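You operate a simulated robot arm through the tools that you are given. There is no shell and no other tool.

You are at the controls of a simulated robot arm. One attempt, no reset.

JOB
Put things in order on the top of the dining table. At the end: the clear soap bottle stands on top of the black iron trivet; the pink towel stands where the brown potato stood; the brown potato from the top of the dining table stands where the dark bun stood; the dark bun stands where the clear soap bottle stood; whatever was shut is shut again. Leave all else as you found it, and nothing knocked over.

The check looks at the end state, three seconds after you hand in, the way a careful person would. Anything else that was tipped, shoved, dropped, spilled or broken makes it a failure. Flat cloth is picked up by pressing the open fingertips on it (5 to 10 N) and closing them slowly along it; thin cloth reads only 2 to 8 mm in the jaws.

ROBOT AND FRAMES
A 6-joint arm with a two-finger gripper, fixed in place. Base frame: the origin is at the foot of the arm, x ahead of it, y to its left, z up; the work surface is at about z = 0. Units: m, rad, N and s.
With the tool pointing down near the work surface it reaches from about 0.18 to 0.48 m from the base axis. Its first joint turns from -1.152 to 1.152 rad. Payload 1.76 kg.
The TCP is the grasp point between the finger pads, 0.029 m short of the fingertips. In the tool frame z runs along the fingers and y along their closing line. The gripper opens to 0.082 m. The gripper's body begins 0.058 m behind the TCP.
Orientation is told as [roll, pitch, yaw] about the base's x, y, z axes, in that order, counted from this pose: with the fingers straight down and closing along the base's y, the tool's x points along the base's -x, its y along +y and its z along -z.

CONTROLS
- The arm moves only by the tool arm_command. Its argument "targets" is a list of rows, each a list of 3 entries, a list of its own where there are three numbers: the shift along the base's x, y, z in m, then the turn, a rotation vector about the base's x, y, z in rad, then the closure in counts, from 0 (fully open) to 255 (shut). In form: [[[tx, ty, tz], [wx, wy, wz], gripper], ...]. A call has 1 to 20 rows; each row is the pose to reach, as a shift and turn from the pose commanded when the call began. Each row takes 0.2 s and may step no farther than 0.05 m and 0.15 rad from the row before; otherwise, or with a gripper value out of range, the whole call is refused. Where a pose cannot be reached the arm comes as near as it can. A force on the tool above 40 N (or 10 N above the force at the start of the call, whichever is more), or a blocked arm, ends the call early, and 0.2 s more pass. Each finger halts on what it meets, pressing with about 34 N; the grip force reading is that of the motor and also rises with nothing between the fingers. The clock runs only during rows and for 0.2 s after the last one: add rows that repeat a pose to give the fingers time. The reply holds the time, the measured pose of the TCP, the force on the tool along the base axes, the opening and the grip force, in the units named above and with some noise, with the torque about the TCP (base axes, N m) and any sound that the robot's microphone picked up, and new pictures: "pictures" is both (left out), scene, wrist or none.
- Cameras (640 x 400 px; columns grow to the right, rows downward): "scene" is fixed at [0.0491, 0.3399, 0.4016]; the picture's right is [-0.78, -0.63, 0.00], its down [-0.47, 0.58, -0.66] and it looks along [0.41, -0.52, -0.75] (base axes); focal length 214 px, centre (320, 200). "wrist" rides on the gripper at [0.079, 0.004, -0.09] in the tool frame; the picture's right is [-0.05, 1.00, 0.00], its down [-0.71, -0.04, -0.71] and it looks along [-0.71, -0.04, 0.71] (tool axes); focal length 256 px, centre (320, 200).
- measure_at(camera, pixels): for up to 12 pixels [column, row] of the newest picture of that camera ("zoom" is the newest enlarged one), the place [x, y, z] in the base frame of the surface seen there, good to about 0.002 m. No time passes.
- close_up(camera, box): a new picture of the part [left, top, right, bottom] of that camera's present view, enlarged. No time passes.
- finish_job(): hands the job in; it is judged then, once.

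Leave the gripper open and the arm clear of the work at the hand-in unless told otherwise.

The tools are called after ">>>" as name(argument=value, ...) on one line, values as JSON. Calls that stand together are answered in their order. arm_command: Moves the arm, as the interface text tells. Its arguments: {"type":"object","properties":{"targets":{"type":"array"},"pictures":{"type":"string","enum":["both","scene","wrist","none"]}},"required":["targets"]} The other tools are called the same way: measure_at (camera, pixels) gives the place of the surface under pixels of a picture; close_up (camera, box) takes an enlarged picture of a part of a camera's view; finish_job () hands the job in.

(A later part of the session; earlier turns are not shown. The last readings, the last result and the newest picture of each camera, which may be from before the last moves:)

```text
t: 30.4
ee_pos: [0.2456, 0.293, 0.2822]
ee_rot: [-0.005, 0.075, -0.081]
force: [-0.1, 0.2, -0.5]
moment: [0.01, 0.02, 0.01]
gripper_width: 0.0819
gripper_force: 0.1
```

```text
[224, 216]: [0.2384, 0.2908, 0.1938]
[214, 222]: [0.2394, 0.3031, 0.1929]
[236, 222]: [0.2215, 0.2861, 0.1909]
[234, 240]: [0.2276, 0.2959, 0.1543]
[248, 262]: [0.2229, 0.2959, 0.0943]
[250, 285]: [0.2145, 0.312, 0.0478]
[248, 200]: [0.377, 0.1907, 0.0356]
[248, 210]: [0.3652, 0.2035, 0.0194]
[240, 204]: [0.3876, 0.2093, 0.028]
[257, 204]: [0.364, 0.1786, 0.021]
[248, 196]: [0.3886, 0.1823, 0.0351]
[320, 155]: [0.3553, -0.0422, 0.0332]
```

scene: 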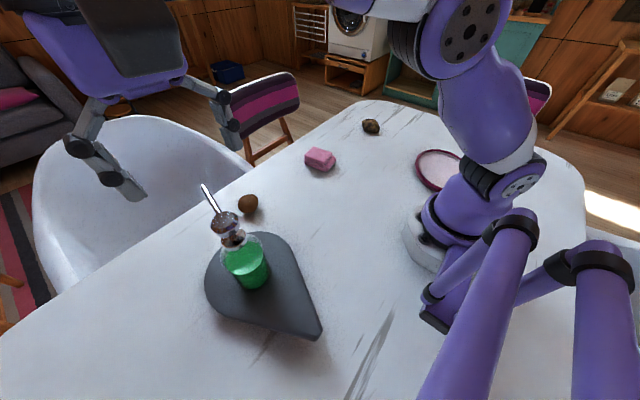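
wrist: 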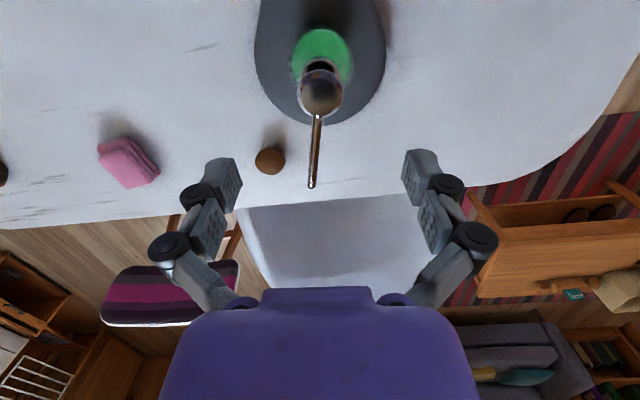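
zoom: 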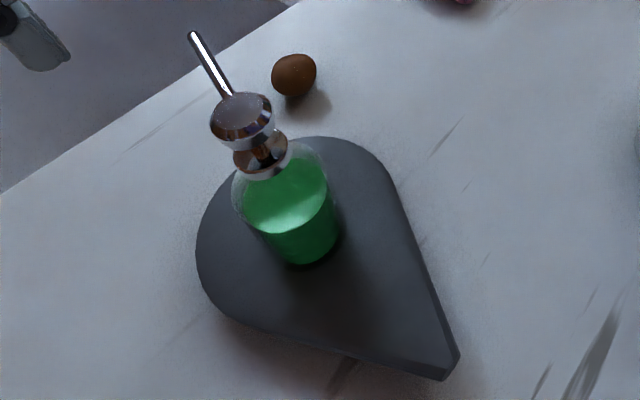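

The head is at (0.231, 0.295, 0.195), directly over the base, so the bottle stands upright and well inside the edge. The trivet's top there is about 2.5 cm high. Next I straighten the tool, then swing over to the mottled thing for a close look.

>>> arm_command(targets=[[[0, -0.02, 0], [0, -0.035, 0], 0], [[0.005, -0.05, 0], [0, -0.075, 0], 0], [[0.005, -0.05, 0], [0, -0.075, 0], 0]], pictures="none")

```text
t: 31.2
ee_pos: [0.2504, 0.2427, 0.2824]
ee_rot: [-0.001, 0.0, -0.078]
force: [-0.1, -0.8, -0.9]
moment: [-0.01, 0.01, -0.01]
gripper_width: 0.0819
gripper_force: 0.1
```

>>> arm_command(targets=[[[0.0235, -0.0201, 0], [0, 0, -0.0365], 0], [[0.0455, -0.0424, 0], [0, 0, -0.073], 0], [[0.0656, -0.0668, 0], [0, 0, -0.1095], 0], [[0.0836, -0.0933, 0], [0, 0, -0.146], 0], [[0.0994, -0.1216, 0], [0, 0, -0.1825], 0], [[0.1128, -0.1515, 0], [0, 0, -0.219], 0], [[0.1236, -0.1828, 0], [0, 0, -0.2555], 0], [[0.1317, -0.2153, 0], [0, 0, -0.292], 0], [[0.137, -0.2488, 0], [0, 0, -0.3285], 0], [[0.1392, -0.283, 0], [0, 0, -0.365], 0], [[0.1385, -0.3176, 0], [0, 0, -0.4015], 0], [[0.1346, -0.3524, -0.02], [0, 0, -0.438], 0], [[0.1276, -0.387, -0.04], [0, 0, -0.4745], 0], [[0.1174, -0.4213, -0.06], [0, 0, -0.511], 0], [[0.1041, -0.4549, -0.08], [0, 0, -0.5475], 0], [[0.0878, -0.4875, -0.1], [0, 0, -0.584], 0], [[0.0695, -0.5179, -0.12], [0, 0, -0.62], 0], [[0.0695, -0.5179, -0.12], [0, 0, -0.62], 0]])

```text
t: 35.0
ee_pos: [0.3193, -0.2777, 0.1594]
ee_rot: [0.0, 0.0, -0.7]
force: [-1.0, -0.2, 1.1]
moment: [0.03, 0.02, 0.01]
gripper_width: 0.082
gripper_force: 0.1
```

scene: 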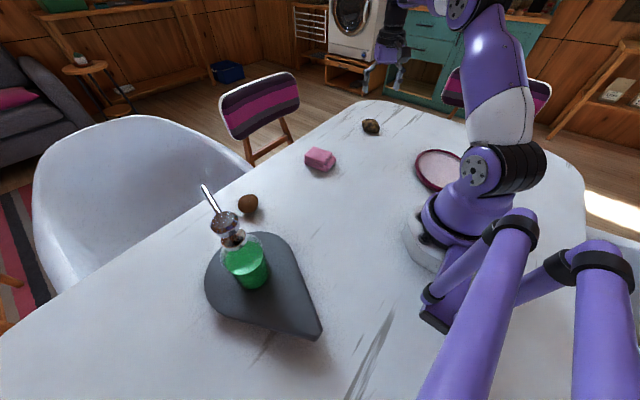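
wrist: 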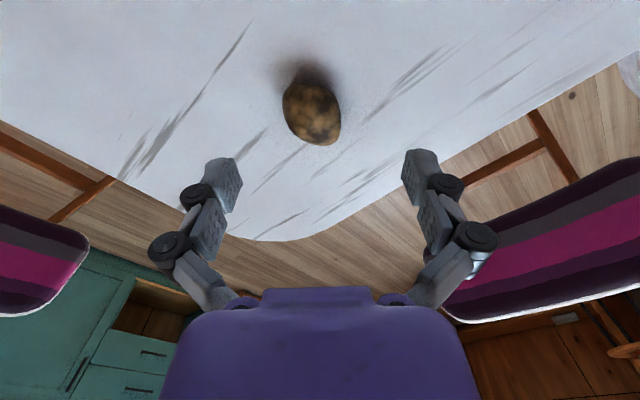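

The mottled thing now lies open at (312,110) in the wrist view. I'll enlarge it in both views and measure its outline.

>>> close_up(camera="wrist", box=[270, 65, 360, 160])

>>> close_up(camera="scene", box=[345, 105, 400, 145])

>>> close_up(camera="scene", box=[220, 180, 280, 225])

>>> measure_at(camera="wrist", pixels=[[312, 110], [284, 100], [340, 120], [300, 84], [320, 142], [290, 125], [332, 95], [298, 110], [325, 110], [312, 95], [312, 128], [312, 80]])

```text
4.21 times, centred on (315, 112) of wrist
```

zoom: 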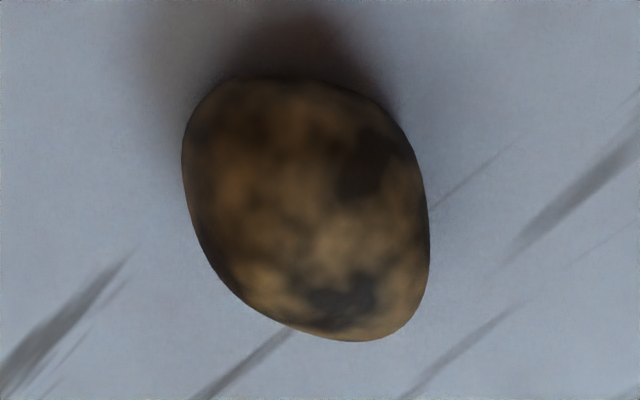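

```text
10.00 times, centred on (372, 125) of scene
```

zoom: 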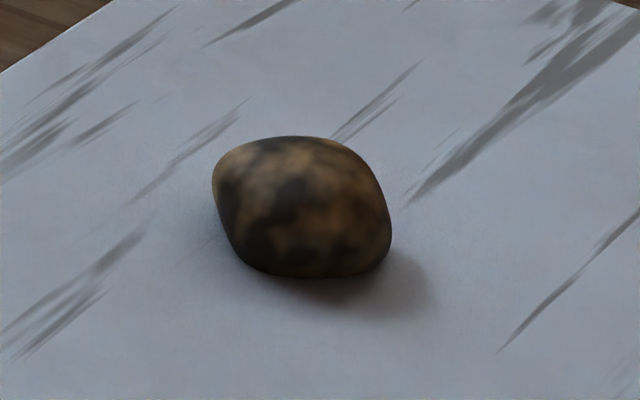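

```text
8.89 times, centred on (250, 202) of scene
```

zoom: 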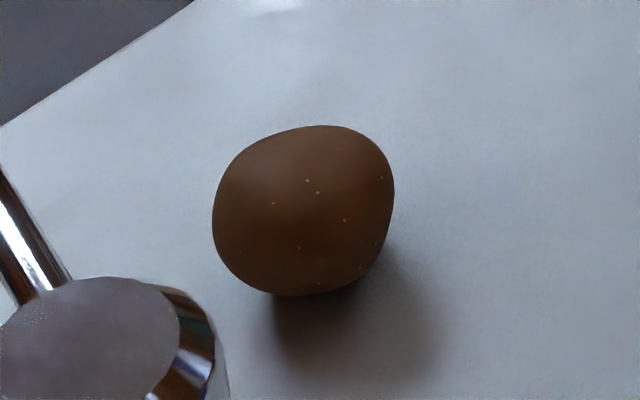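

```text
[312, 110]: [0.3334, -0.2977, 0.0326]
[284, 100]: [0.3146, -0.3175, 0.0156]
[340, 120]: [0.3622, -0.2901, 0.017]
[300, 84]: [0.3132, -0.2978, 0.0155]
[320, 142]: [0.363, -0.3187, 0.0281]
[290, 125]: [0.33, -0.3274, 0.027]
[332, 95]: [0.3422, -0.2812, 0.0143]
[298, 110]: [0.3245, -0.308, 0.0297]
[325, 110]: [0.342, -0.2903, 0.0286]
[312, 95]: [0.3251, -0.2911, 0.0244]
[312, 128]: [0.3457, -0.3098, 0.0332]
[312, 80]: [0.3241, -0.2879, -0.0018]
```

The mottled thing is a low round dome, about 57 mm across and 34 mm high, with dark baked patches. The smooth one is an elongated brown lump with little specks. That fits dark bun and brown potato respectively. To be surer, I'll look around the room for a second potato to compare with, since the job speaks of the one "from the top of the dining table".

>>> close_up(camera="scene", box=[40, 0, 240, 125])

>>> close_up(camera="scene", box=[280, 0, 460, 110])

>>> close_up(camera="scene", box=[480, 0, 640, 130])

>>> close_up(camera="wrist", box=[0, 220, 200, 400])

>>> close_up(camera="wrist", box=[440, 220, 640, 400])

```text
3.20 times, centred on (140, 62) of scene
```

zoom: 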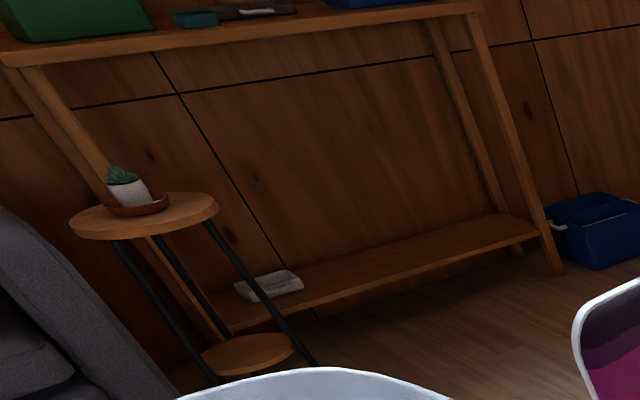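

```text
3.56 times, centred on (370, 55) of scene
```

zoom: 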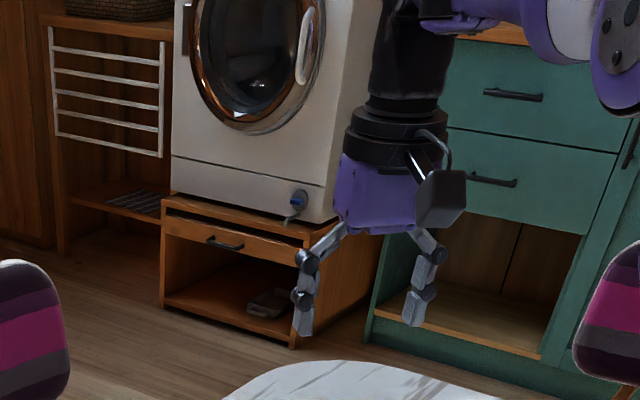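

```text
3.08 times, centred on (560, 65) of scene
```

zoom: 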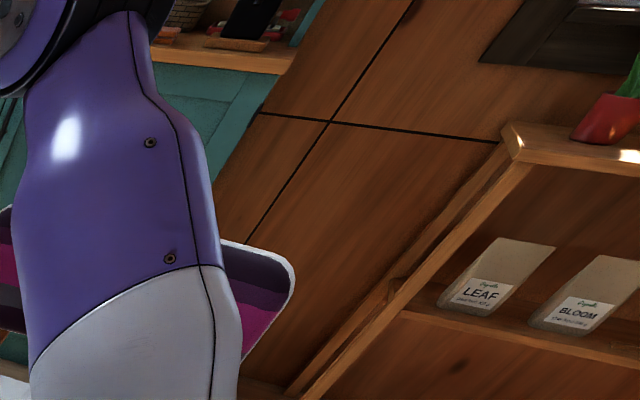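

```text
2.22 times, centred on (100, 310) of wrist
```

zoom: 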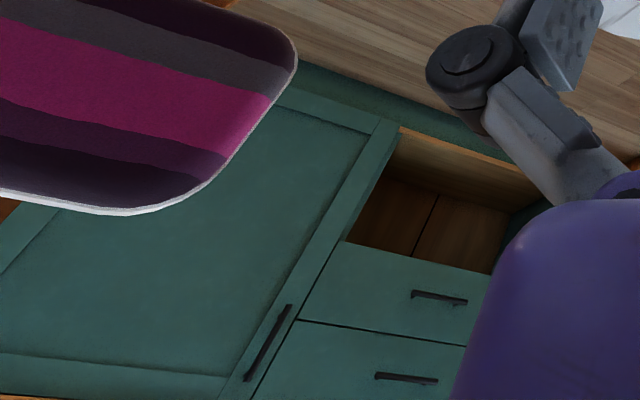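

```text
2.22 times, centred on (540, 310) of wrist
```

zoom: 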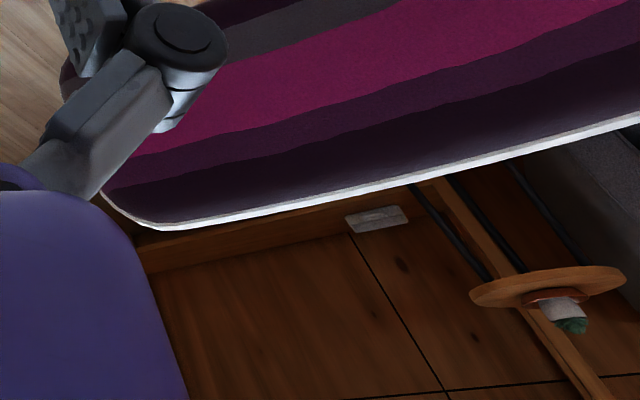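

No second potato is visible in these parts of the room. Earlier, facing -y, I saw a shelf with tan things at the lower left, so I'll turn that way and look again before picking anything up.

>>> arm_command(targets=[[[-0.007, 0.025, 0.015], [0, 0, -0.124], 0], [[-0.014, 0.05, 0.03], [0, 0, -0.248], 0], [[-0.021, 0.076, 0.045], [0, 0, -0.372], 0], [[-0.028, 0.102, 0.06], [0, 0, -0.496], 0], [[-0.035, 0.128, 0.07], [0, 0, -0.62], 0], [[-0.042, 0.153, 0.08], [0, 0, -0.744], 0], [[-0.049, 0.178, 0.08], [0, 0, -0.87], 0], [[-0.049, 0.178, 0.08], [0, 0, -0.87], 0]], pictures="wrist")

```text
t: 36.8
ee_pos: [0.272, -0.0971, 0.2427]
ee_rot: [0.001, -0.001, -1.57]
force: [0.1, -0.3, -0.8]
moment: [-0.02, 0.0, -0.02]
gripper_width: 0.0819
gripper_force: 0.0
```

wrist: 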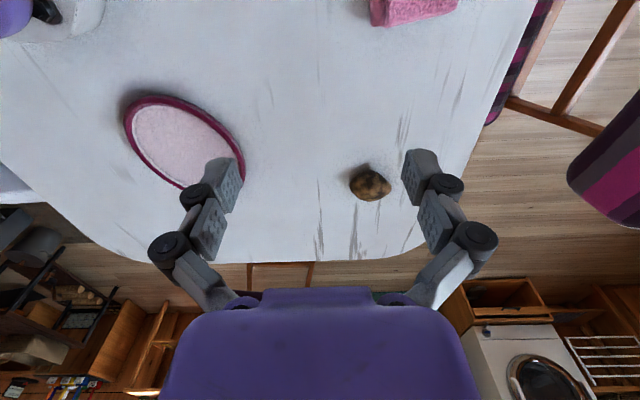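

>>> close_up(camera="wrist", box=[0, 250, 150, 400])

>>> close_up(camera="wrist", box=[60, 280, 120, 320])

>>> close_up(camera="wrist", box=[90, 80, 270, 200])

>>> close_up(camera="wrist", box=[330, 140, 410, 220])

```text
2.67 times, centred on (75, 325) of wrist
```

zoom: 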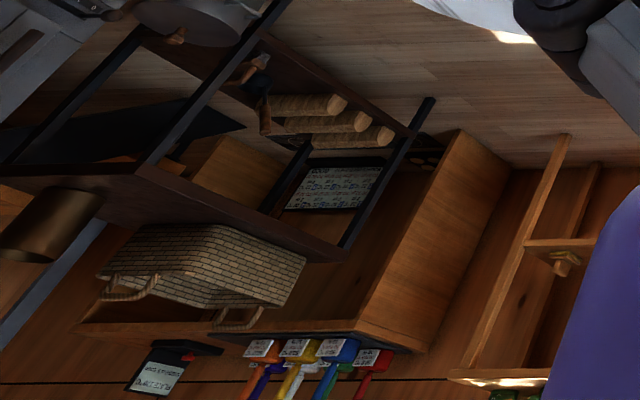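

```text
10.00 times, centred on (90, 300) of wrist
```

zoom: 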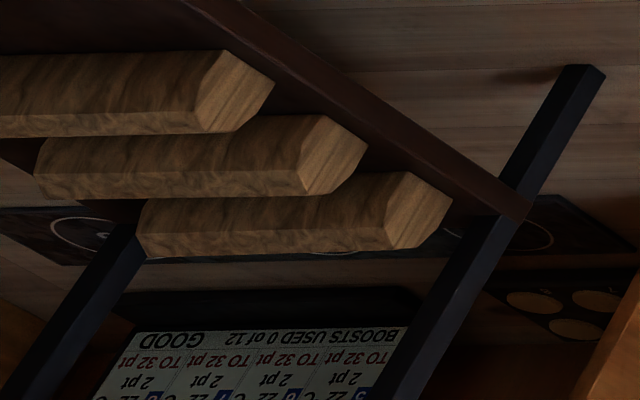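

```text
3.33 times, centred on (180, 140) of wrist
```

zoom: 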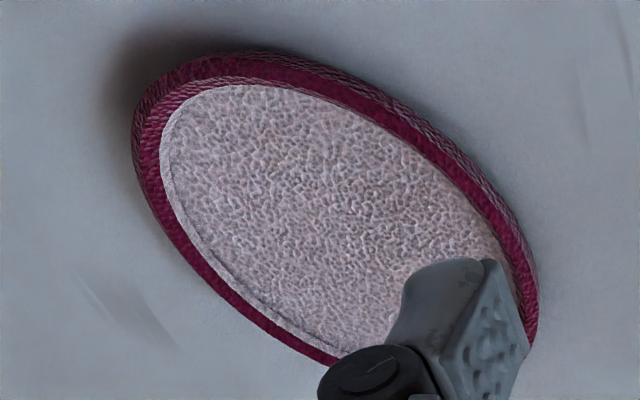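

```text
5.00 times, centred on (370, 180) of wrist
```

zoom: 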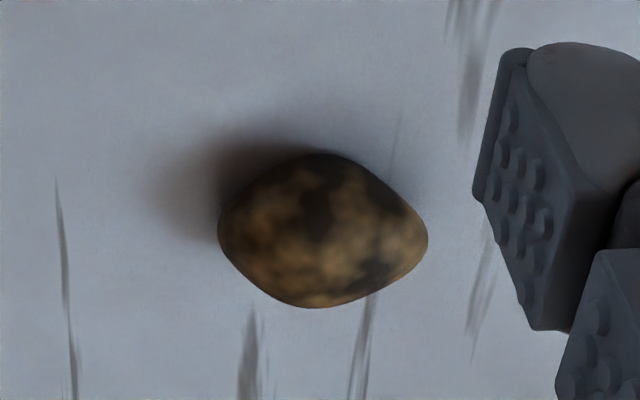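

Those are only wooden logs, and the "plate" is a terry mat. By shape and size, the mottled thing (about 68×58 mm and only 34 mm high, a flat-based dome with baked patches) is the dark bun. The smooth elongated lump with light dots (about 50×38×36 mm) is the potato. I'll also compare weights when I lift them. Now I go over the bun with the fingers closing along y, across its narrow side.

>>> arm_command(targets=[[[0.0058, -0.0172, -0.008], [0, 0, 0.131], 0], [[0.0117, -0.0345, -0.016], [0, 0, 0.262], 0], [[0.0175, -0.0517, -0.024], [0, 0, 0.393], 0], [[0.0233, -0.069, -0.032], [0, 0, 0.524], 0], [[0.0292, -0.0862, -0.04], [0, 0, 0.655], 0], [[0.035, -0.1035, -0.048], [0, 0, 0.786], 0], [[0.0408, -0.1207, -0.056], [0, 0, 0.917], 0], [[0.0467, -0.138, -0.064], [0, 0, 1.048], 0], [[0.0525, -0.1552, -0.072], [0, 0, 1.179], 0], [[0.0583, -0.1725, -0.08], [0, 0, 1.31], 0], [[0.0642, -0.1897, -0.09], [0, 0, 1.441], 0], [[0.07, -0.207, -0.1], [0, 0, 1.57], 0], [[0.07, -0.207, -0.1], [0, 0, 1.57], 0]], pictures="wrist")

```text
t: 39.6
ee_pos: [0.3417, -0.3031, 0.1425]
ee_rot: [-0.002, -0.001, 0.002]
force: [-0.5, 0.3, 0.1]
moment: [0.0, 0.0, 0.01]
gripper_width: 0.082
gripper_force: 0.1
```

wrist: 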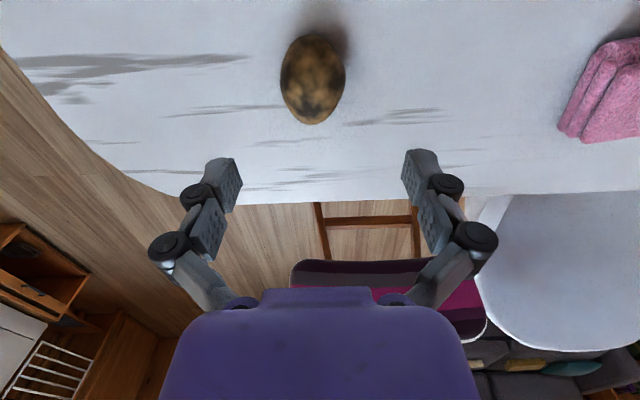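

>>> close_up(camera="wrist", box=[265, 20, 365, 135])

>>> measure_at(camera="wrist", pixels=[[313, 80], [283, 75], [343, 80], [313, 36], [313, 121], [290, 105], [337, 105], [290, 50], [337, 50], [313, 60], [313, 100], [300, 80]])

```text
3.48 times, centred on (315, 78) of wrist
```

zoom: 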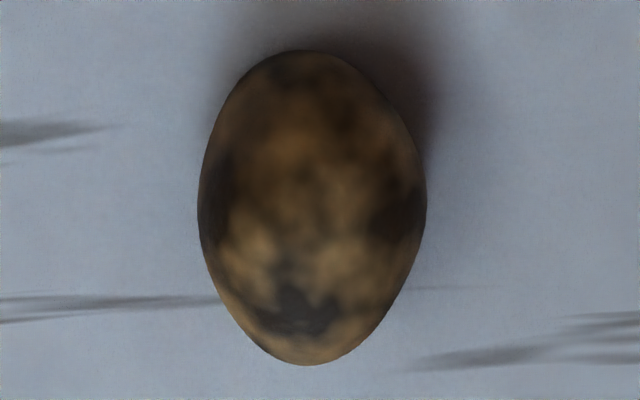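

```text
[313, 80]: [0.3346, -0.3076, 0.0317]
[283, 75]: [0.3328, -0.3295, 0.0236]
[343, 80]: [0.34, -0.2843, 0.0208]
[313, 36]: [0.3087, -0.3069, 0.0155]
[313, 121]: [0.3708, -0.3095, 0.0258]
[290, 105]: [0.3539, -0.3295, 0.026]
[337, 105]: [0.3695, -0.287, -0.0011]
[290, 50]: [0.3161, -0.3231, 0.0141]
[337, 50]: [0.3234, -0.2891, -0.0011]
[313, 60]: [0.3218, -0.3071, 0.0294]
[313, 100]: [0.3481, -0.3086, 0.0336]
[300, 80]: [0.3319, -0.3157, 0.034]
```

From straight above, the mottled thing measures about 66×48×34 mm, centred at (0.341, -0.307). That shape alone doesn't settle it, so I want a weight comparison as extra evidence. I take some force readings with the empty gripper first.

>>> arm_command(targets=[[[0, 0, 0], [0, 0, 0], 0]], pictures="none")

>>> arm_command(targets=[[[0, 0, 0], [0, 0, 0], 0]], pictures="none")

>>> arm_command(targets=[[[0, 0, 0], [0, 0, 0], 0]], pictures="none")

>>> arm_command(targets=[[[0, 0, 0], [0, 0, 0], 0]], pictures="none")

>>> arm_command(targets=[[[0, 0, 0], [0, 0, 0], 0]], pictures="none")

>>> arm_command(targets=[[[0, 0, 0], [0, 0, 0], 0]], pictures="none")

```text
t: 40.0
ee_pos: [0.3417, -0.3033, 0.1418]
ee_rot: [0.0, 0.0, 0.0]
force: [-0.1, -0.2, 0.0]
moment: [0.0, -0.03, 0.01]
gripper_width: 0.0819
gripper_force: 0.1
```

```text
t: 40.4
ee_pos: [0.3418, -0.3028, 0.1428]
ee_rot: [0.001, 0.0, -0.001]
force: [0.4, -0.3, 0.8]
moment: [-0.01, 0.0, -0.01]
gripper_width: 0.0821
gripper_force: 0.0
```

```text
t: 40.8
ee_pos: [0.3415, -0.3031, 0.1422]
ee_rot: [0.001, -0.001, 0.001]
force: [0.5, -0.1, 0.2]
moment: [0.01, -0.01, 0.0]
gripper_width: 0.0819
gripper_force: 0.2
```

```text
t: 41.2
ee_pos: [0.3415, -0.3018, 0.1425]
ee_rot: [0.0, 0.0, 0.001]
force: [-0.1, -0.4, -0.2]
moment: [0.0, 0.0, 0.05]
gripper_width: 0.082
gripper_force: 0.0
```

```text
t: 41.6
ee_pos: [0.3413, -0.3025, 0.1417]
ee_rot: [0.0, -0.001, 0.001]
force: [0.2, 0.2, -0.3]
moment: [-0.01, -0.01, 0.0]
gripper_width: 0.0819
gripper_force: 0.0
```

```text
t: 42.0
ee_pos: [0.3421, -0.3029, 0.1413]
ee_rot: [0.0, 0.0, -0.002]
force: [0.2, -0.3, -0.8]
moment: [0.0, -0.05, 0.02]
gripper_width: 0.0819
gripper_force: 0.0
```

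The empty baseline averages about 0 N (±0.5). Now I lower over the mottled thing, fingers open, to TCP z = 0.034.

>>> arm_command(targets=[[[-0.001, -0.0043, -0.03], [0, 0, 0], 0], [[-0.001, -0.0043, -0.06], [0, 0, 0], 0], [[-0.001, -0.0043, -0.085], [0, 0, 0], 0], [[-0.001, -0.0043, -0.1], [0, 0, 0], 0], [[-0.001, -0.0043, -0.108], [0, 0, 0], 0], [[-0.001, -0.0043, -0.108], [0, 0, 0], 0]], pictures="wrist")

```text
t: 43.4
ee_pos: [0.3404, -0.3078, 0.0337]
ee_rot: [0.0, -0.001, 0.0]
force: [-0.2, -0.2, 0.1]
moment: [-0.02, -0.01, 0.01]
gripper_width: 0.0817
gripper_force: 0.0
```

wrist: 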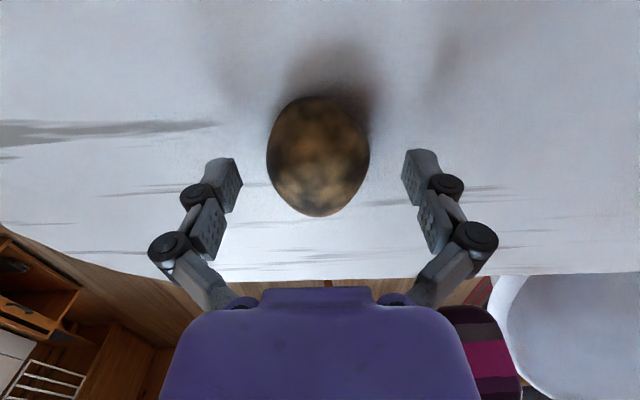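

It sits centred between the fingers at (318,157). I'll take an enlarged look at its skin here, then close slowly.

>>> close_up(camera="wrist", box=[250, 85, 390, 225])

>>> arm_command(targets=[[[0, 0, 0], [0, 0, 0], 50], [[0, 0, 0], [0, 0, 0], 75], [[0, 0, 0], [0, 0, 0], 90], [[0, 0, 0], [0, 0, 0], 100], [[0, 0, 0], [0, 0, 0], 110], [[0, 0, 0], [0, 0, 0], 120], [[0, 0, 0], [0, 0, 0], 130], [[0, 0, 0], [0, 0, 0], 140], [[0, 0, 0], [0, 0, 0], 140]], pictures="wrist")

```text
2.86 times, centred on (320, 155) of wrist
```

zoom: 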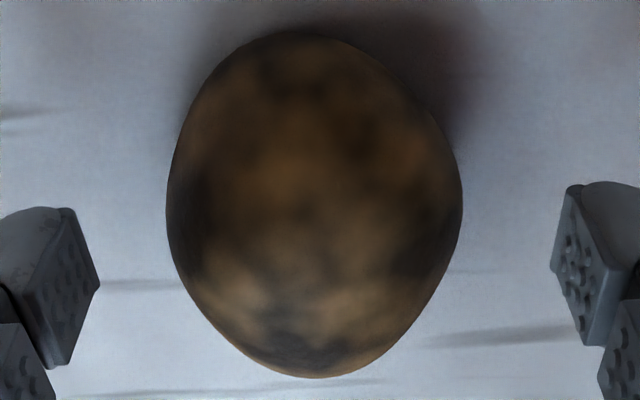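

```text
t: 45.4
ee_pos: [0.3412, -0.3082, 0.0345]
ee_rot: [-0.001, -0.002, 0.0]
force: [-1.0, -1.2, 12.4]
moment: [-0.01, 0.0, 0.0]
gripper_width: 0.0538
gripper_force: 33.7
```

wrist: 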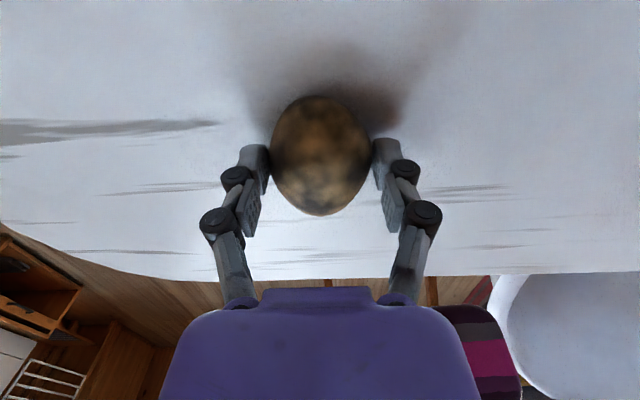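

Gripped at 53.8 mm with 34 N. The upward force of 12 N says the thing or the fingertips are being pressed slightly on the table. I lift gently.

>>> arm_command(targets=[[[0, 0, 0.003], [0, 0, 0], 140], [[0, 0, 0.008], [0, 0, 0], 140], [[0, 0, 0.015], [0, 0, 0], 140], [[0, 0, 0.03], [0, 0, 0], 140], [[0, 0, 0.05], [0, 0, 0], 140], [[0, 0, 0.05], [0, 0, 0], 140]], pictures="both")

```text
t: 46.8
ee_pos: [0.3405, -0.3095, 0.0856]
ee_rot: [0.001, 0.0, -0.002]
force: [0.0, -0.8, -0.6]
moment: [0.01, 0.02, 0.03]
gripper_width: 0.0542
gripper_force: 34.7
```

scene: 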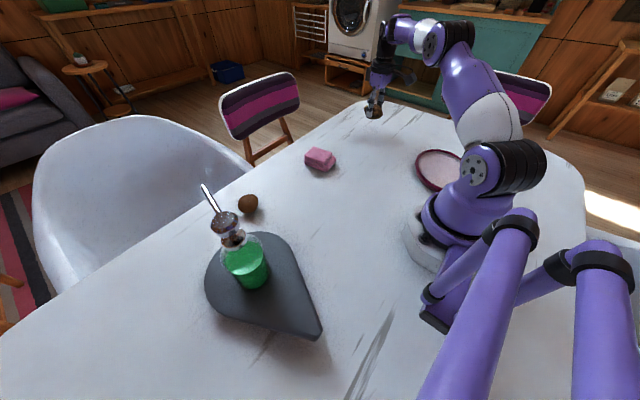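
wrist: 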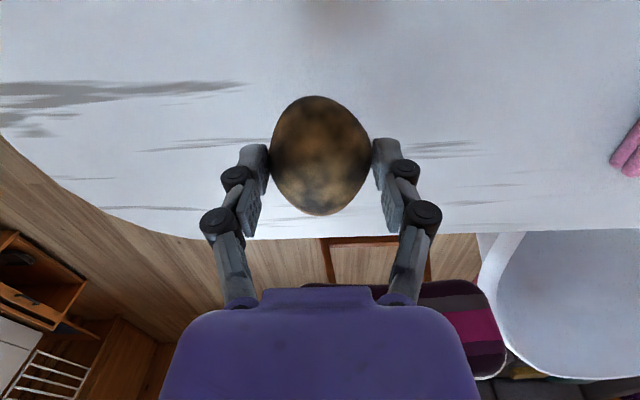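

It's held firmly and is in the air. I take several force readings to weigh it.

>>> arm_command(targets=[[[0, 0, 0], [0, 0, 0], 140]], pictures="none")

>>> arm_command(targets=[[[0, 0, 0], [0, 0, 0], 140]], pictures="none")

>>> arm_command(targets=[[[0, 0, 0], [0, 0, 0], 140]], pictures="none")

>>> arm_command(targets=[[[0, 0, 0], [0, 0, 0], 140]], pictures="none")

>>> arm_command(targets=[[[0, 0, 0], [0, 0, 0], 140]], pictures="none")

>>> arm_command(targets=[[[0, 0, 0], [0, 0, 0], 140]], pictures="none")

>>> arm_command(targets=[[[0, 0, 0], [0, 0, 0], 140]], pictures="none")

>>> arm_command(targets=[[[0, 0, 0], [0, 0, 0], 140]], pictures="none")

>>> close_up(camera="scene", box=[340, 60, 420, 130])

```text
t: 47.2
ee_pos: [0.3417, -0.3111, 0.0852]
ee_rot: [0.0, 0.001, 0.0]
force: [-0.3, 0.1, -1.0]
moment: [0.0, -0.03, 0.03]
gripper_width: 0.0537
gripper_force: 33.9
```

```text
t: 47.6
ee_pos: [0.341, -0.3103, 0.0852]
ee_rot: [0.0, -0.001, -0.001]
force: [0.0, 0.5, -1.1]
moment: [0.01, 0.01, -0.02]
gripper_width: 0.0537
gripper_force: 34.2
```

```text
t: 48.0
ee_pos: [0.341, -0.3093, 0.0862]
ee_rot: [0.0, -0.001, -0.001]
force: [-0.3, -0.5, -1.2]
moment: [0.0, 0.02, -0.03]
gripper_width: 0.0539
gripper_force: 34.3
```

```text
t: 48.4
ee_pos: [0.3417, -0.3093, 0.0851]
ee_rot: [-0.001, 0.001, -0.001]
force: [0.3, 0.1, -1.2]
moment: [-0.02, 0.04, -0.03]
gripper_width: 0.0537
gripper_force: 34.1
```

```text
t: 48.8
ee_pos: [0.3417, -0.31, 0.0852]
ee_rot: [0.0, 0.001, 0.0]
force: [0.2, 0.0, -1.0]
moment: [0.0, -0.02, 0.02]
gripper_width: 0.0537
gripper_force: 34.5
```

```text
t: 49.2
ee_pos: [0.3399, -0.3088, 0.0861]
ee_rot: [0.0, 0.0, -0.001]
force: [0.5, 0.8, -1.2]
moment: [-0.02, -0.02, -0.01]
gripper_width: 0.0535
gripper_force: 34.7
```

```text
t: 49.6
ee_pos: [0.3424, -0.3086, 0.0849]
ee_rot: [-0.001, 0.0, -0.002]
force: [0.1, 0.1, -1.1]
moment: [0.0, 0.0, 0.01]
gripper_width: 0.0539
gripper_force: 34.4
```

```text
t: 50.0
ee_pos: [0.3407, -0.3089, 0.0842]
ee_rot: [-0.001, 0.001, 0.001]
force: [-0.2, -0.2, -1.3]
moment: [0.01, 0.0, -0.01]
gripper_width: 0.0536
gripper_force: 33.6
```

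```text
5.71 times, centred on (380, 95) of scene
```

zoom: 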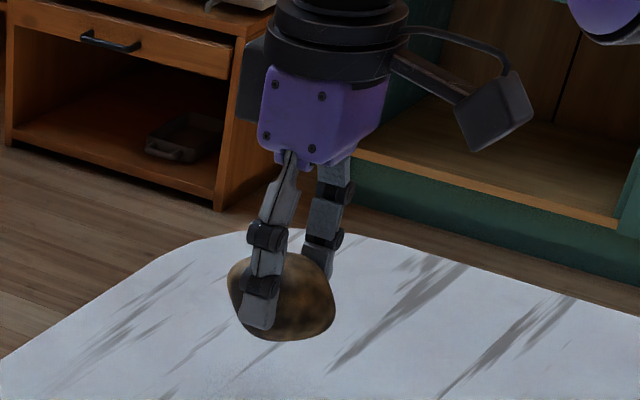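

It weighs about 1.14 N, or 0.115 kg. To see its true shape, including whether its underside is flat, I raise it towards the scene camera and turn it so the fingers don't hide it.

>>> arm_command(targets=[[[0, 0, 0.03], [0, 0, 0], 140], [[-0.001, 0.02, 0.06], [0, 0, -0.125], 140], [[-0.002, 0.045, 0.09], [0, 0, -0.25], 140], [[-0.004, 0.07, 0.12], [0, 0, -0.375], 140], [[-0.006, 0.1, 0.15], [0, 0, -0.5], 140], [[-0.008, 0.13, 0.18], [0, 0, -0.625], 140], [[-0.009, 0.16, 0.2], [0, 0, -0.75], 140], [[-0.01, 0.18, 0.215], [0, 0, -0.875], 140], [[-0.011, 0.19, 0.215], [0, 0, -1.0], 140], [[-0.011, 0.19, 0.215], [0, 0, -1.0], 140]], pictures="scene")

>>> close_up(camera="scene", box=[315, 0, 395, 60])

```text
t: 52.2
ee_pos: [0.33, -0.1196, 0.3001]
ee_rot: [0.0, 0.0, -1.0]
force: [0.4, -0.5, -1.3]
moment: [-0.01, 0.03, -0.02]
gripper_width: 0.0536
gripper_force: 34.4
```

scene: 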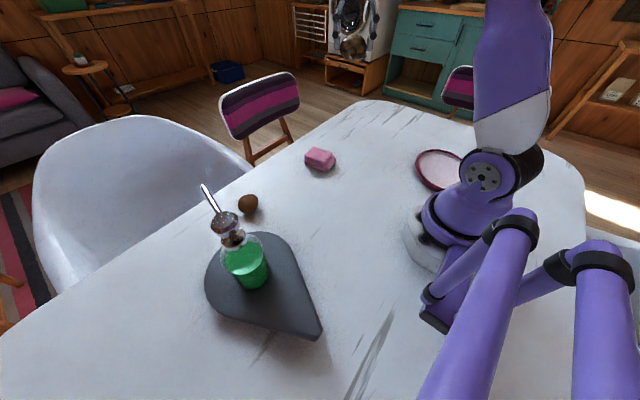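

```text
6.67 times, centred on (355, 30) of scene
```

zoom: 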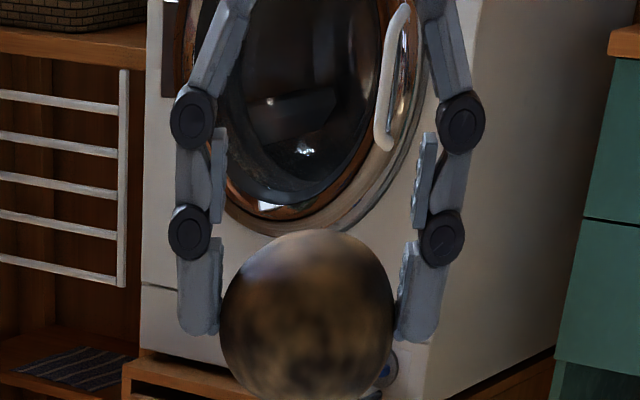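

>>> close_up(camera="scene", box=[330, 25, 380, 65])

```text
10.00 times, centred on (355, 45) of scene
```

zoom: 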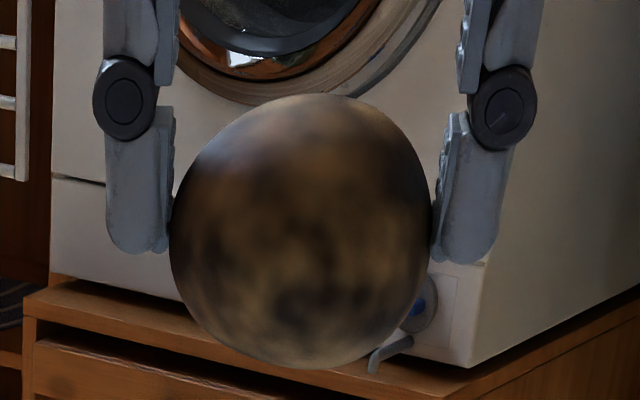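

Its underside is rounded and its skin blotchy, so shape still doesn't decide the matter. The smooth one's weight relative to its size will help. The bottle's old spot at (0.2657, -0.189) is free, and it is where the dark bun belongs if this is the bun, so I'll set this one down there carefully, then weigh and examine the smooth one.

>>> arm_command(targets=[[[-0.008, -0.009, -0.02], [0, 0, 0.125], 140], [[-0.016, -0.017, -0.045], [0, 0, 0.25], 140], [[-0.024, -0.026, -0.07], [0, 0, 0.375], 140], [[-0.032, -0.035, -0.1], [0, 0, 0.5], 140], [[-0.04, -0.043, -0.13], [0, 0, 0.625], 140], [[-0.048, -0.052, -0.16], [0, 0, 0.75], 140], [[-0.056, -0.061, -0.18], [0, 0, 0.875], 140], [[-0.0643, -0.0694, -0.2], [0, 0, 1.0], 140], [[-0.0643, -0.0694, -0.22], [0, 0, 1.0], 140], [[-0.0643, -0.0694, -0.235], [0, 0, 1.0], 140], [[-0.0643, -0.0694, -0.245], [0, 0, 1.0], 140], [[-0.0643, -0.0694, -0.245], [0, 0, 1.0], 140]], pictures="both")

```text
t: 54.8
ee_pos: [0.2653, -0.1874, 0.0537]
ee_rot: [0.001, 0.001, 0.001]
force: [-0.3, 0.0, -0.8]
moment: [-0.01, 0.02, 0.0]
gripper_width: 0.0535
gripper_force: 34.2
```

scene: 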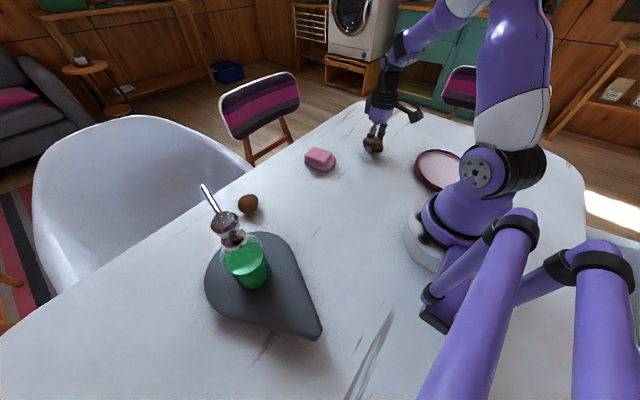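
wrist: 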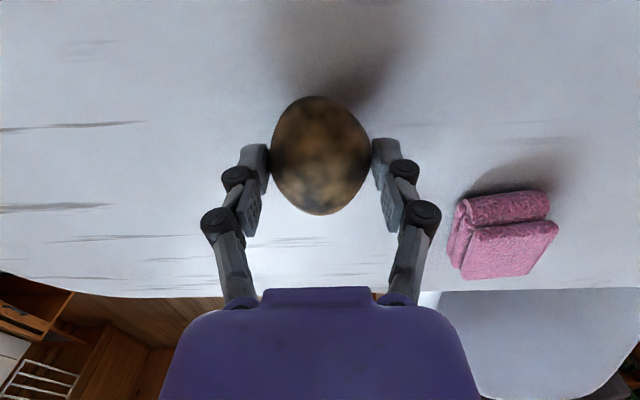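

It hangs about 2 cm above the bottle's old spot. I lower it slowly to touch.

>>> arm_command(targets=[[[0, -0.0013, -0.005], [0, 0, 0], 140], [[0, -0.0013, -0.01], [0, 0, 0], 140], [[0, -0.0013, -0.014], [0, 0, 0], 140], [[0, -0.0013, -0.017], [0, 0, 0], 140], [[0, -0.0013, -0.017], [0, 0, 0], 140]], pictures="none")

```text
t: 56.0
ee_pos: [0.2643, -0.1898, 0.0378]
ee_rot: [0.001, 0.001, 0.001]
force: [0.0, 0.0, -0.9]
moment: [0.02, 0.02, -0.03]
gripper_width: 0.0533
gripper_force: 33.9
```

>>> arm_command(targets=[[[0, 0, -0.0015], [0, 0, 0], 140], [[0, 0, -0.0025], [0, 0, 0], 140], [[0, 0, -0.0025], [0, 0, 0], 140]], pictures="none")

```text
t: 56.8
ee_pos: [0.2654, -0.189, 0.0354]
ee_rot: [0.0, -0.001, -0.001]
force: [-6.7, 1.8, 16.7]
moment: [-0.19, -0.06, -0.06]
gripper_width: 0.0531
gripper_force: 34.1
```

Touching with 17 N, a bit firm. I ease up 1 mm and open slowly.

>>> arm_command(targets=[[[0, 0, 0.001], [0, 0, 0], 140], [[0, 0, 0.001], [0, 0, 0], 100], [[0, 0, 0.001], [0, 0, 0], 85], [[0, 0, 0.001], [0, 0, 0], 75], [[0, 0, 0.001], [0, 0, 0], 60], [[0, 0, 0.001], [0, 0, 0], 30], [[0, 0, 0.001], [0, 0, 0], 0], [[0, 0, 0.001], [0, 0, 0], 0]], pictures="wrist")

```text
t: 58.6
ee_pos: [0.264, -0.1897, 0.0358]
ee_rot: [0.0, -0.001, 0.0]
force: [-0.6, -0.3, 0.5]
moment: [-0.01, 0.02, -0.03]
gripper_width: 0.0821
gripper_force: 0.1
```

wrist: 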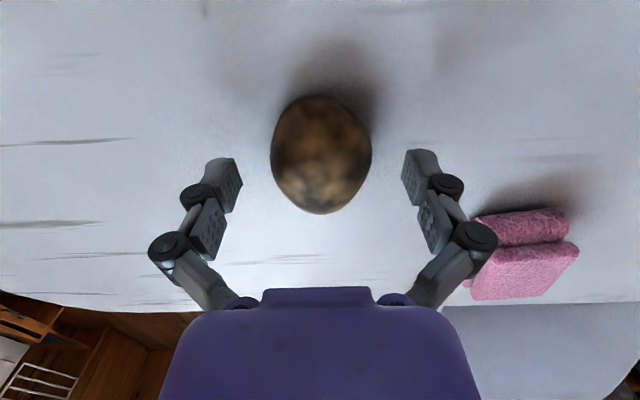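

Released, and it stays put. I rise and go over to the smooth brown one.

>>> arm_command(targets=[[[0, 0, 0.04], [0, 0, 0], 0], [[0, 0, 0.08], [0, 0, 0], 0], [[0, 0, 0.115], [0, 0, 0], 0], [[0.011, 0.038, 0.115], [0, 0, 0], 0], [[0.022, 0.076, 0.115], [0, 0, 0], 0], [[0.033, 0.114, 0.115], [0, 0, 0], 0], [[0.044, 0.152, 0.115], [0, 0, 0], 0], [[0.055, 0.19, 0.115], [0, 0, 0], 0], [[0.066, 0.228, 0.115], [0, 0, 0], 0], [[0.077, 0.266, 0.115], [0, 0, 0], 0], [[0.088, 0.304, 0.115], [0, 0, 0], 0], [[0.099, 0.342, 0.115], [0, 0, 0], 0], [[0.109, 0.379, 0.115], [0, 0, 0], 0], [[0.109, 0.379, 0.105], [0, 0, 0], 0], [[0.109, 0.379, 0.105], [0, 0, 0], 0]], pictures="both")

```text
t: 61.8
ee_pos: [0.3725, 0.19, 0.1411]
ee_rot: [0.002, -0.001, -0.001]
force: [-0.3, -0.6, -0.4]
moment: [0.01, -0.01, 0.01]
gripper_width: 0.082
gripper_force: 0.0
```

scene: 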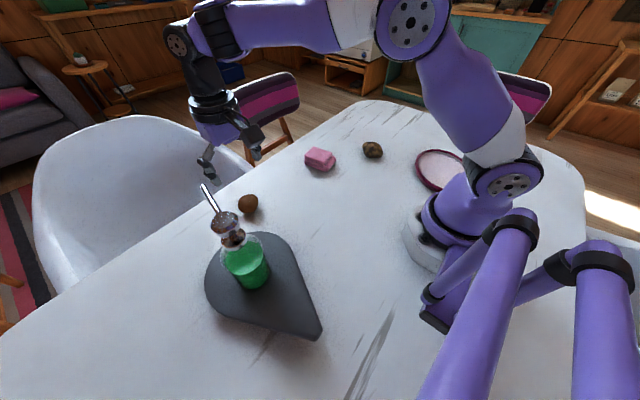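
wrist: 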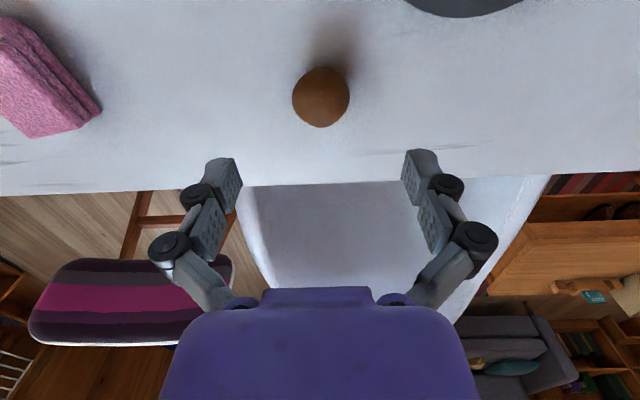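

I'll enlarge and measure the smooth one from above, and confirm where the bottle's nozzle tip is, since the gripper works near it.

>>> close_up(camera="wrist", box=[280, 50, 365, 140])

>>> measure_at(camera="wrist", pixels=[[321, 97], [295, 97], [347, 97], [321, 69], [321, 124], [303, 78], [339, 78], [303, 116], [339, 116], [321, 85], [321, 110], [330, 97]])

>>> measure_at(camera="scene", pixels=[[204, 187], [210, 197], [224, 216]])

```text
4.44 times, centred on (322, 95) of wrist
```

zoom: 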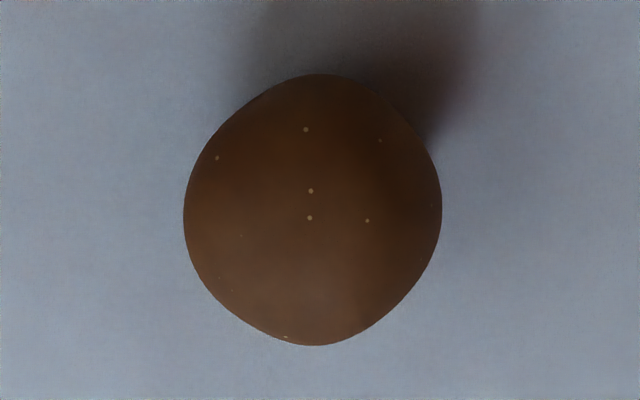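

```text
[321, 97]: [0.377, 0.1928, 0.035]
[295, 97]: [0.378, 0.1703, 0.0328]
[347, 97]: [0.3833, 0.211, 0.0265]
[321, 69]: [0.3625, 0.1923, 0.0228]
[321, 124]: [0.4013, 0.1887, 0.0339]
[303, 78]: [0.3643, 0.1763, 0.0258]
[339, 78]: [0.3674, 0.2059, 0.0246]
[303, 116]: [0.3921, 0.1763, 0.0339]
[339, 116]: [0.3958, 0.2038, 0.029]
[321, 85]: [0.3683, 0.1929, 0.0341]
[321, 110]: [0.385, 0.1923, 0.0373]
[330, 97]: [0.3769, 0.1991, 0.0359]
```

```text
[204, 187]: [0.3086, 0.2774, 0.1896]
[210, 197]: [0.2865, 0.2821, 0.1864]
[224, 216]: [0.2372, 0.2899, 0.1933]
```

From above, the smooth one is round, about 43×43 mm and 38 mm high, with sesame-like beige specks. The blotchy one is elongated, 66×50 mm. That points the other way: a smooth round dark roll with seeds, and a long, blotchy, lumpy potato. I'll weigh the smooth one too, so I lower over it.

>>> arm_command(targets=[[[0.0085, 0.001, -0.03], [0, 0, 0], 0], [[0.0085, 0.001, -0.06], [0, 0, 0], 0], [[0.0085, 0.001, -0.085], [0, 0, 0], 0], [[0.0085, 0.001, -0.105], [0, 0, 0], 0], [[0.0085, 0.001, -0.105], [0, 0, 0], 0]], pictures="both")

>>> close_up(camera="wrist", box=[270, 110, 370, 230])

```text
t: 63.0
ee_pos: [0.3815, 0.1906, 0.0344]
ee_rot: [0.001, -0.002, -0.001]
force: [-0.4, 0.2, 0.7]
moment: [0.0, 0.0, -0.03]
gripper_width: 0.0822
gripper_force: 0.1
```

scene: 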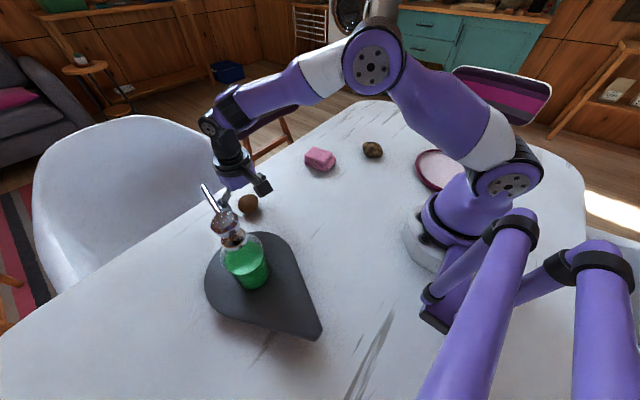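
wrist: 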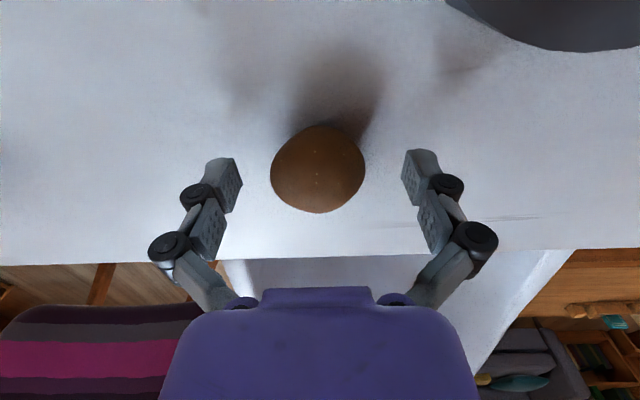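

```text
3.33 times, centred on (320, 170) of wrist
```

zoom: 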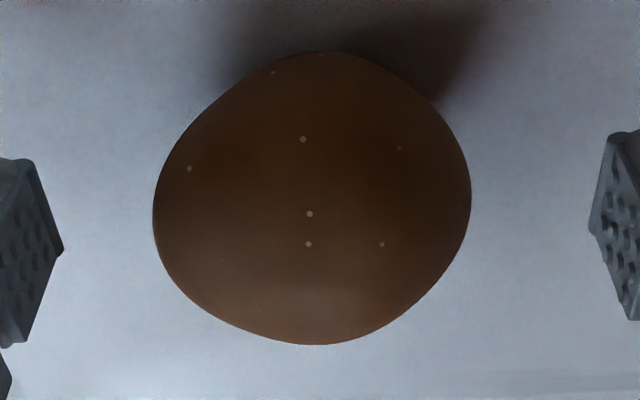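

It's centred between the fingers. I close slowly on it.

>>> arm_command(targets=[[[0, 0, 0], [0, 0, 0], 60], [[0, 0, 0], [0, 0, 0], 90], [[0, 0, 0], [0, 0, 0], 105], [[0, 0, 0], [0, 0, 0], 115], [[0, 0, 0], [0, 0, 0], 125], [[0, 0, 0], [0, 0, 0], 135], [[0, 0, 0], [0, 0, 0], 145], [[0, 0, 0], [0, 0, 0], 160], [[0, 0, 0], [0, 0, 0], 170], [[0, 0, 0], [0, 0, 0], 170]], pictures="wrist")

```text
t: 65.2
ee_pos: [0.3823, 0.191, 0.0354]
ee_rot: [0.002, 0.0, 0.0]
force: [-0.2, -1.0, 6.7]
moment: [0.03, -0.03, 0.04]
gripper_width: 0.0463
gripper_force: 34.0
```

wrist: 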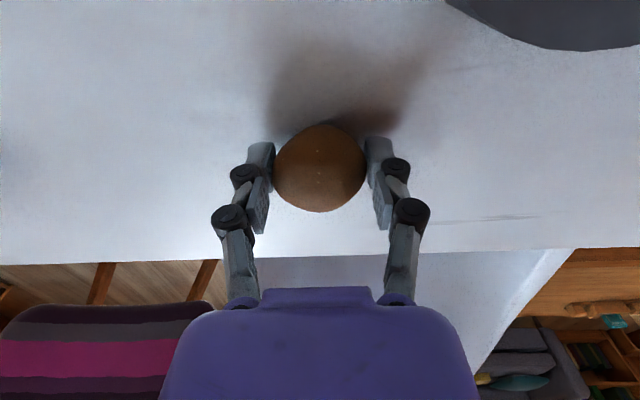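

Held at 46 mm. I lift it 6 cm and weigh it.

>>> arm_command(targets=[[[0, 0, 0.005], [0, 0, 0], 170], [[0, 0, 0.015], [0, 0, 0], 170], [[0, 0, 0.03], [0, 0, 0], 170], [[0, 0, 0.05], [0, 0, 0], 170], [[0, 0, 0.06], [0, 0, 0], 170], [[0, 0, 0.06], [0, 0, 0], 170]], pictures="none")

>>> arm_command(targets=[[[0, 0, 0], [0, 0, 0], 170]], pictures="none")

>>> arm_command(targets=[[[0, 0, 0], [0, 0, 0], 170]], pictures="none")

>>> arm_command(targets=[[[0, 0, 0], [0, 0, 0], 170]], pictures="none")

>>> arm_command(targets=[[[0, 0, 0], [0, 0, 0], 170]], pictures="none")

>>> arm_command(targets=[[[0, 0, 0], [0, 0, 0], 170]], pictures="none")

>>> arm_command(targets=[[[0, 0, 0], [0, 0, 0], 170]], pictures="none")

>>> arm_command(targets=[[[0, 0, 0], [0, 0, 0], 170]], pictures="none")

>>> arm_command(targets=[[[0, 0, 0], [0, 0, 0], 170]], pictures="both")

```text
t: 66.6
ee_pos: [0.3837, 0.1912, 0.0953]
ee_rot: [0.001, 0.001, -0.001]
force: [0.3, 0.2, 0.1]
moment: [-0.01, 0.02, 0.01]
gripper_width: 0.0465
gripper_force: 34.1
```

```text
t: 67.0
ee_pos: [0.3827, 0.1915, 0.0964]
ee_rot: [0.0, 0.0, 0.001]
force: [0.0, 0.1, -1.3]
moment: [0.01, -0.01, -0.03]
gripper_width: 0.0463
gripper_force: 34.4
```

```text
t: 67.4
ee_pos: [0.3827, 0.1919, 0.0949]
ee_rot: [0.0, 0.0, 0.0]
force: [-0.4, 0.5, -0.7]
moment: [-0.01, -0.01, 0.03]
gripper_width: 0.0465
gripper_force: 33.7
```

```text
t: 67.8
ee_pos: [0.3823, 0.1909, 0.0958]
ee_rot: [0.0, -0.001, -0.001]
force: [-1.1, 0.1, 0.1]
moment: [-0.03, 0.02, 0.0]
gripper_width: 0.0464
gripper_force: 33.3
```

```text
t: 68.2
ee_pos: [0.3826, 0.1913, 0.0952]
ee_rot: [0.0, 0.001, -0.001]
force: [0.5, 0.8, -0.4]
moment: [0.0, -0.04, 0.01]
gripper_width: 0.0462
gripper_force: 34.2
```

```text
t: 68.6
ee_pos: [0.3832, 0.1915, 0.0947]
ee_rot: [0.0, 0.001, 0.001]
force: [-0.1, 0.7, -0.7]
moment: [-0.01, -0.03, -0.02]
gripper_width: 0.0462
gripper_force: 34.6
```

```text
t: 69.0
ee_pos: [0.3831, 0.1907, 0.0954]
ee_rot: [0.0, 0.0, 0.0]
force: [-0.3, -0.3, 0.4]
moment: [-0.02, 0.02, 0.02]
gripper_width: 0.0459
gripper_force: 33.7
```

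```text
t: 69.4
ee_pos: [0.3825, 0.1918, 0.0957]
ee_rot: [0.001, 0.001, 0.001]
force: [-0.4, 0.5, -0.2]
moment: [0.01, -0.02, 0.0]
gripper_width: 0.046
gripper_force: 33.7
```

```text
t: 69.8
ee_pos: [0.3831, 0.1922, 0.0946]
ee_rot: [0.001, 0.0, 0.0]
force: [-0.2, 1.1, -0.9]
moment: [0.0, 0.02, -0.04]
gripper_width: 0.046
gripper_force: 33.6
```

scene: 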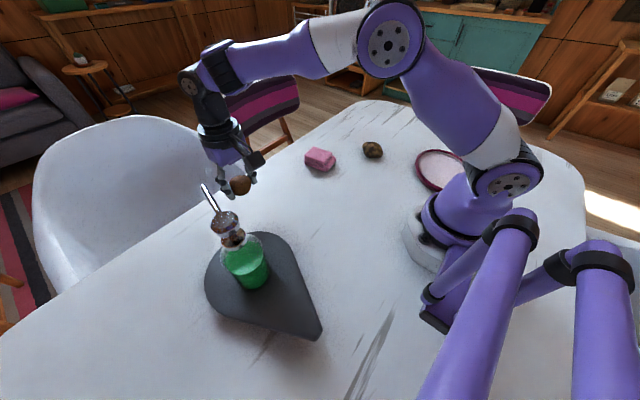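
wrist: 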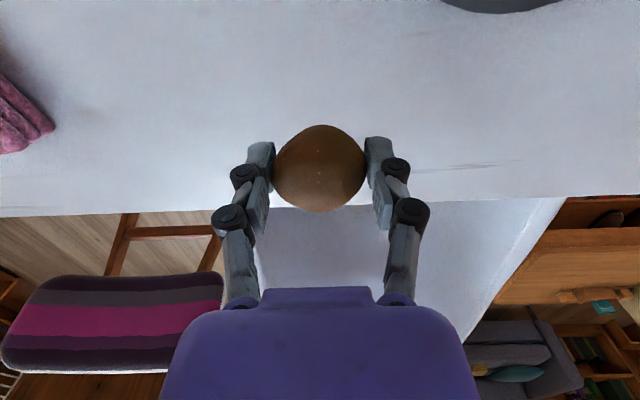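

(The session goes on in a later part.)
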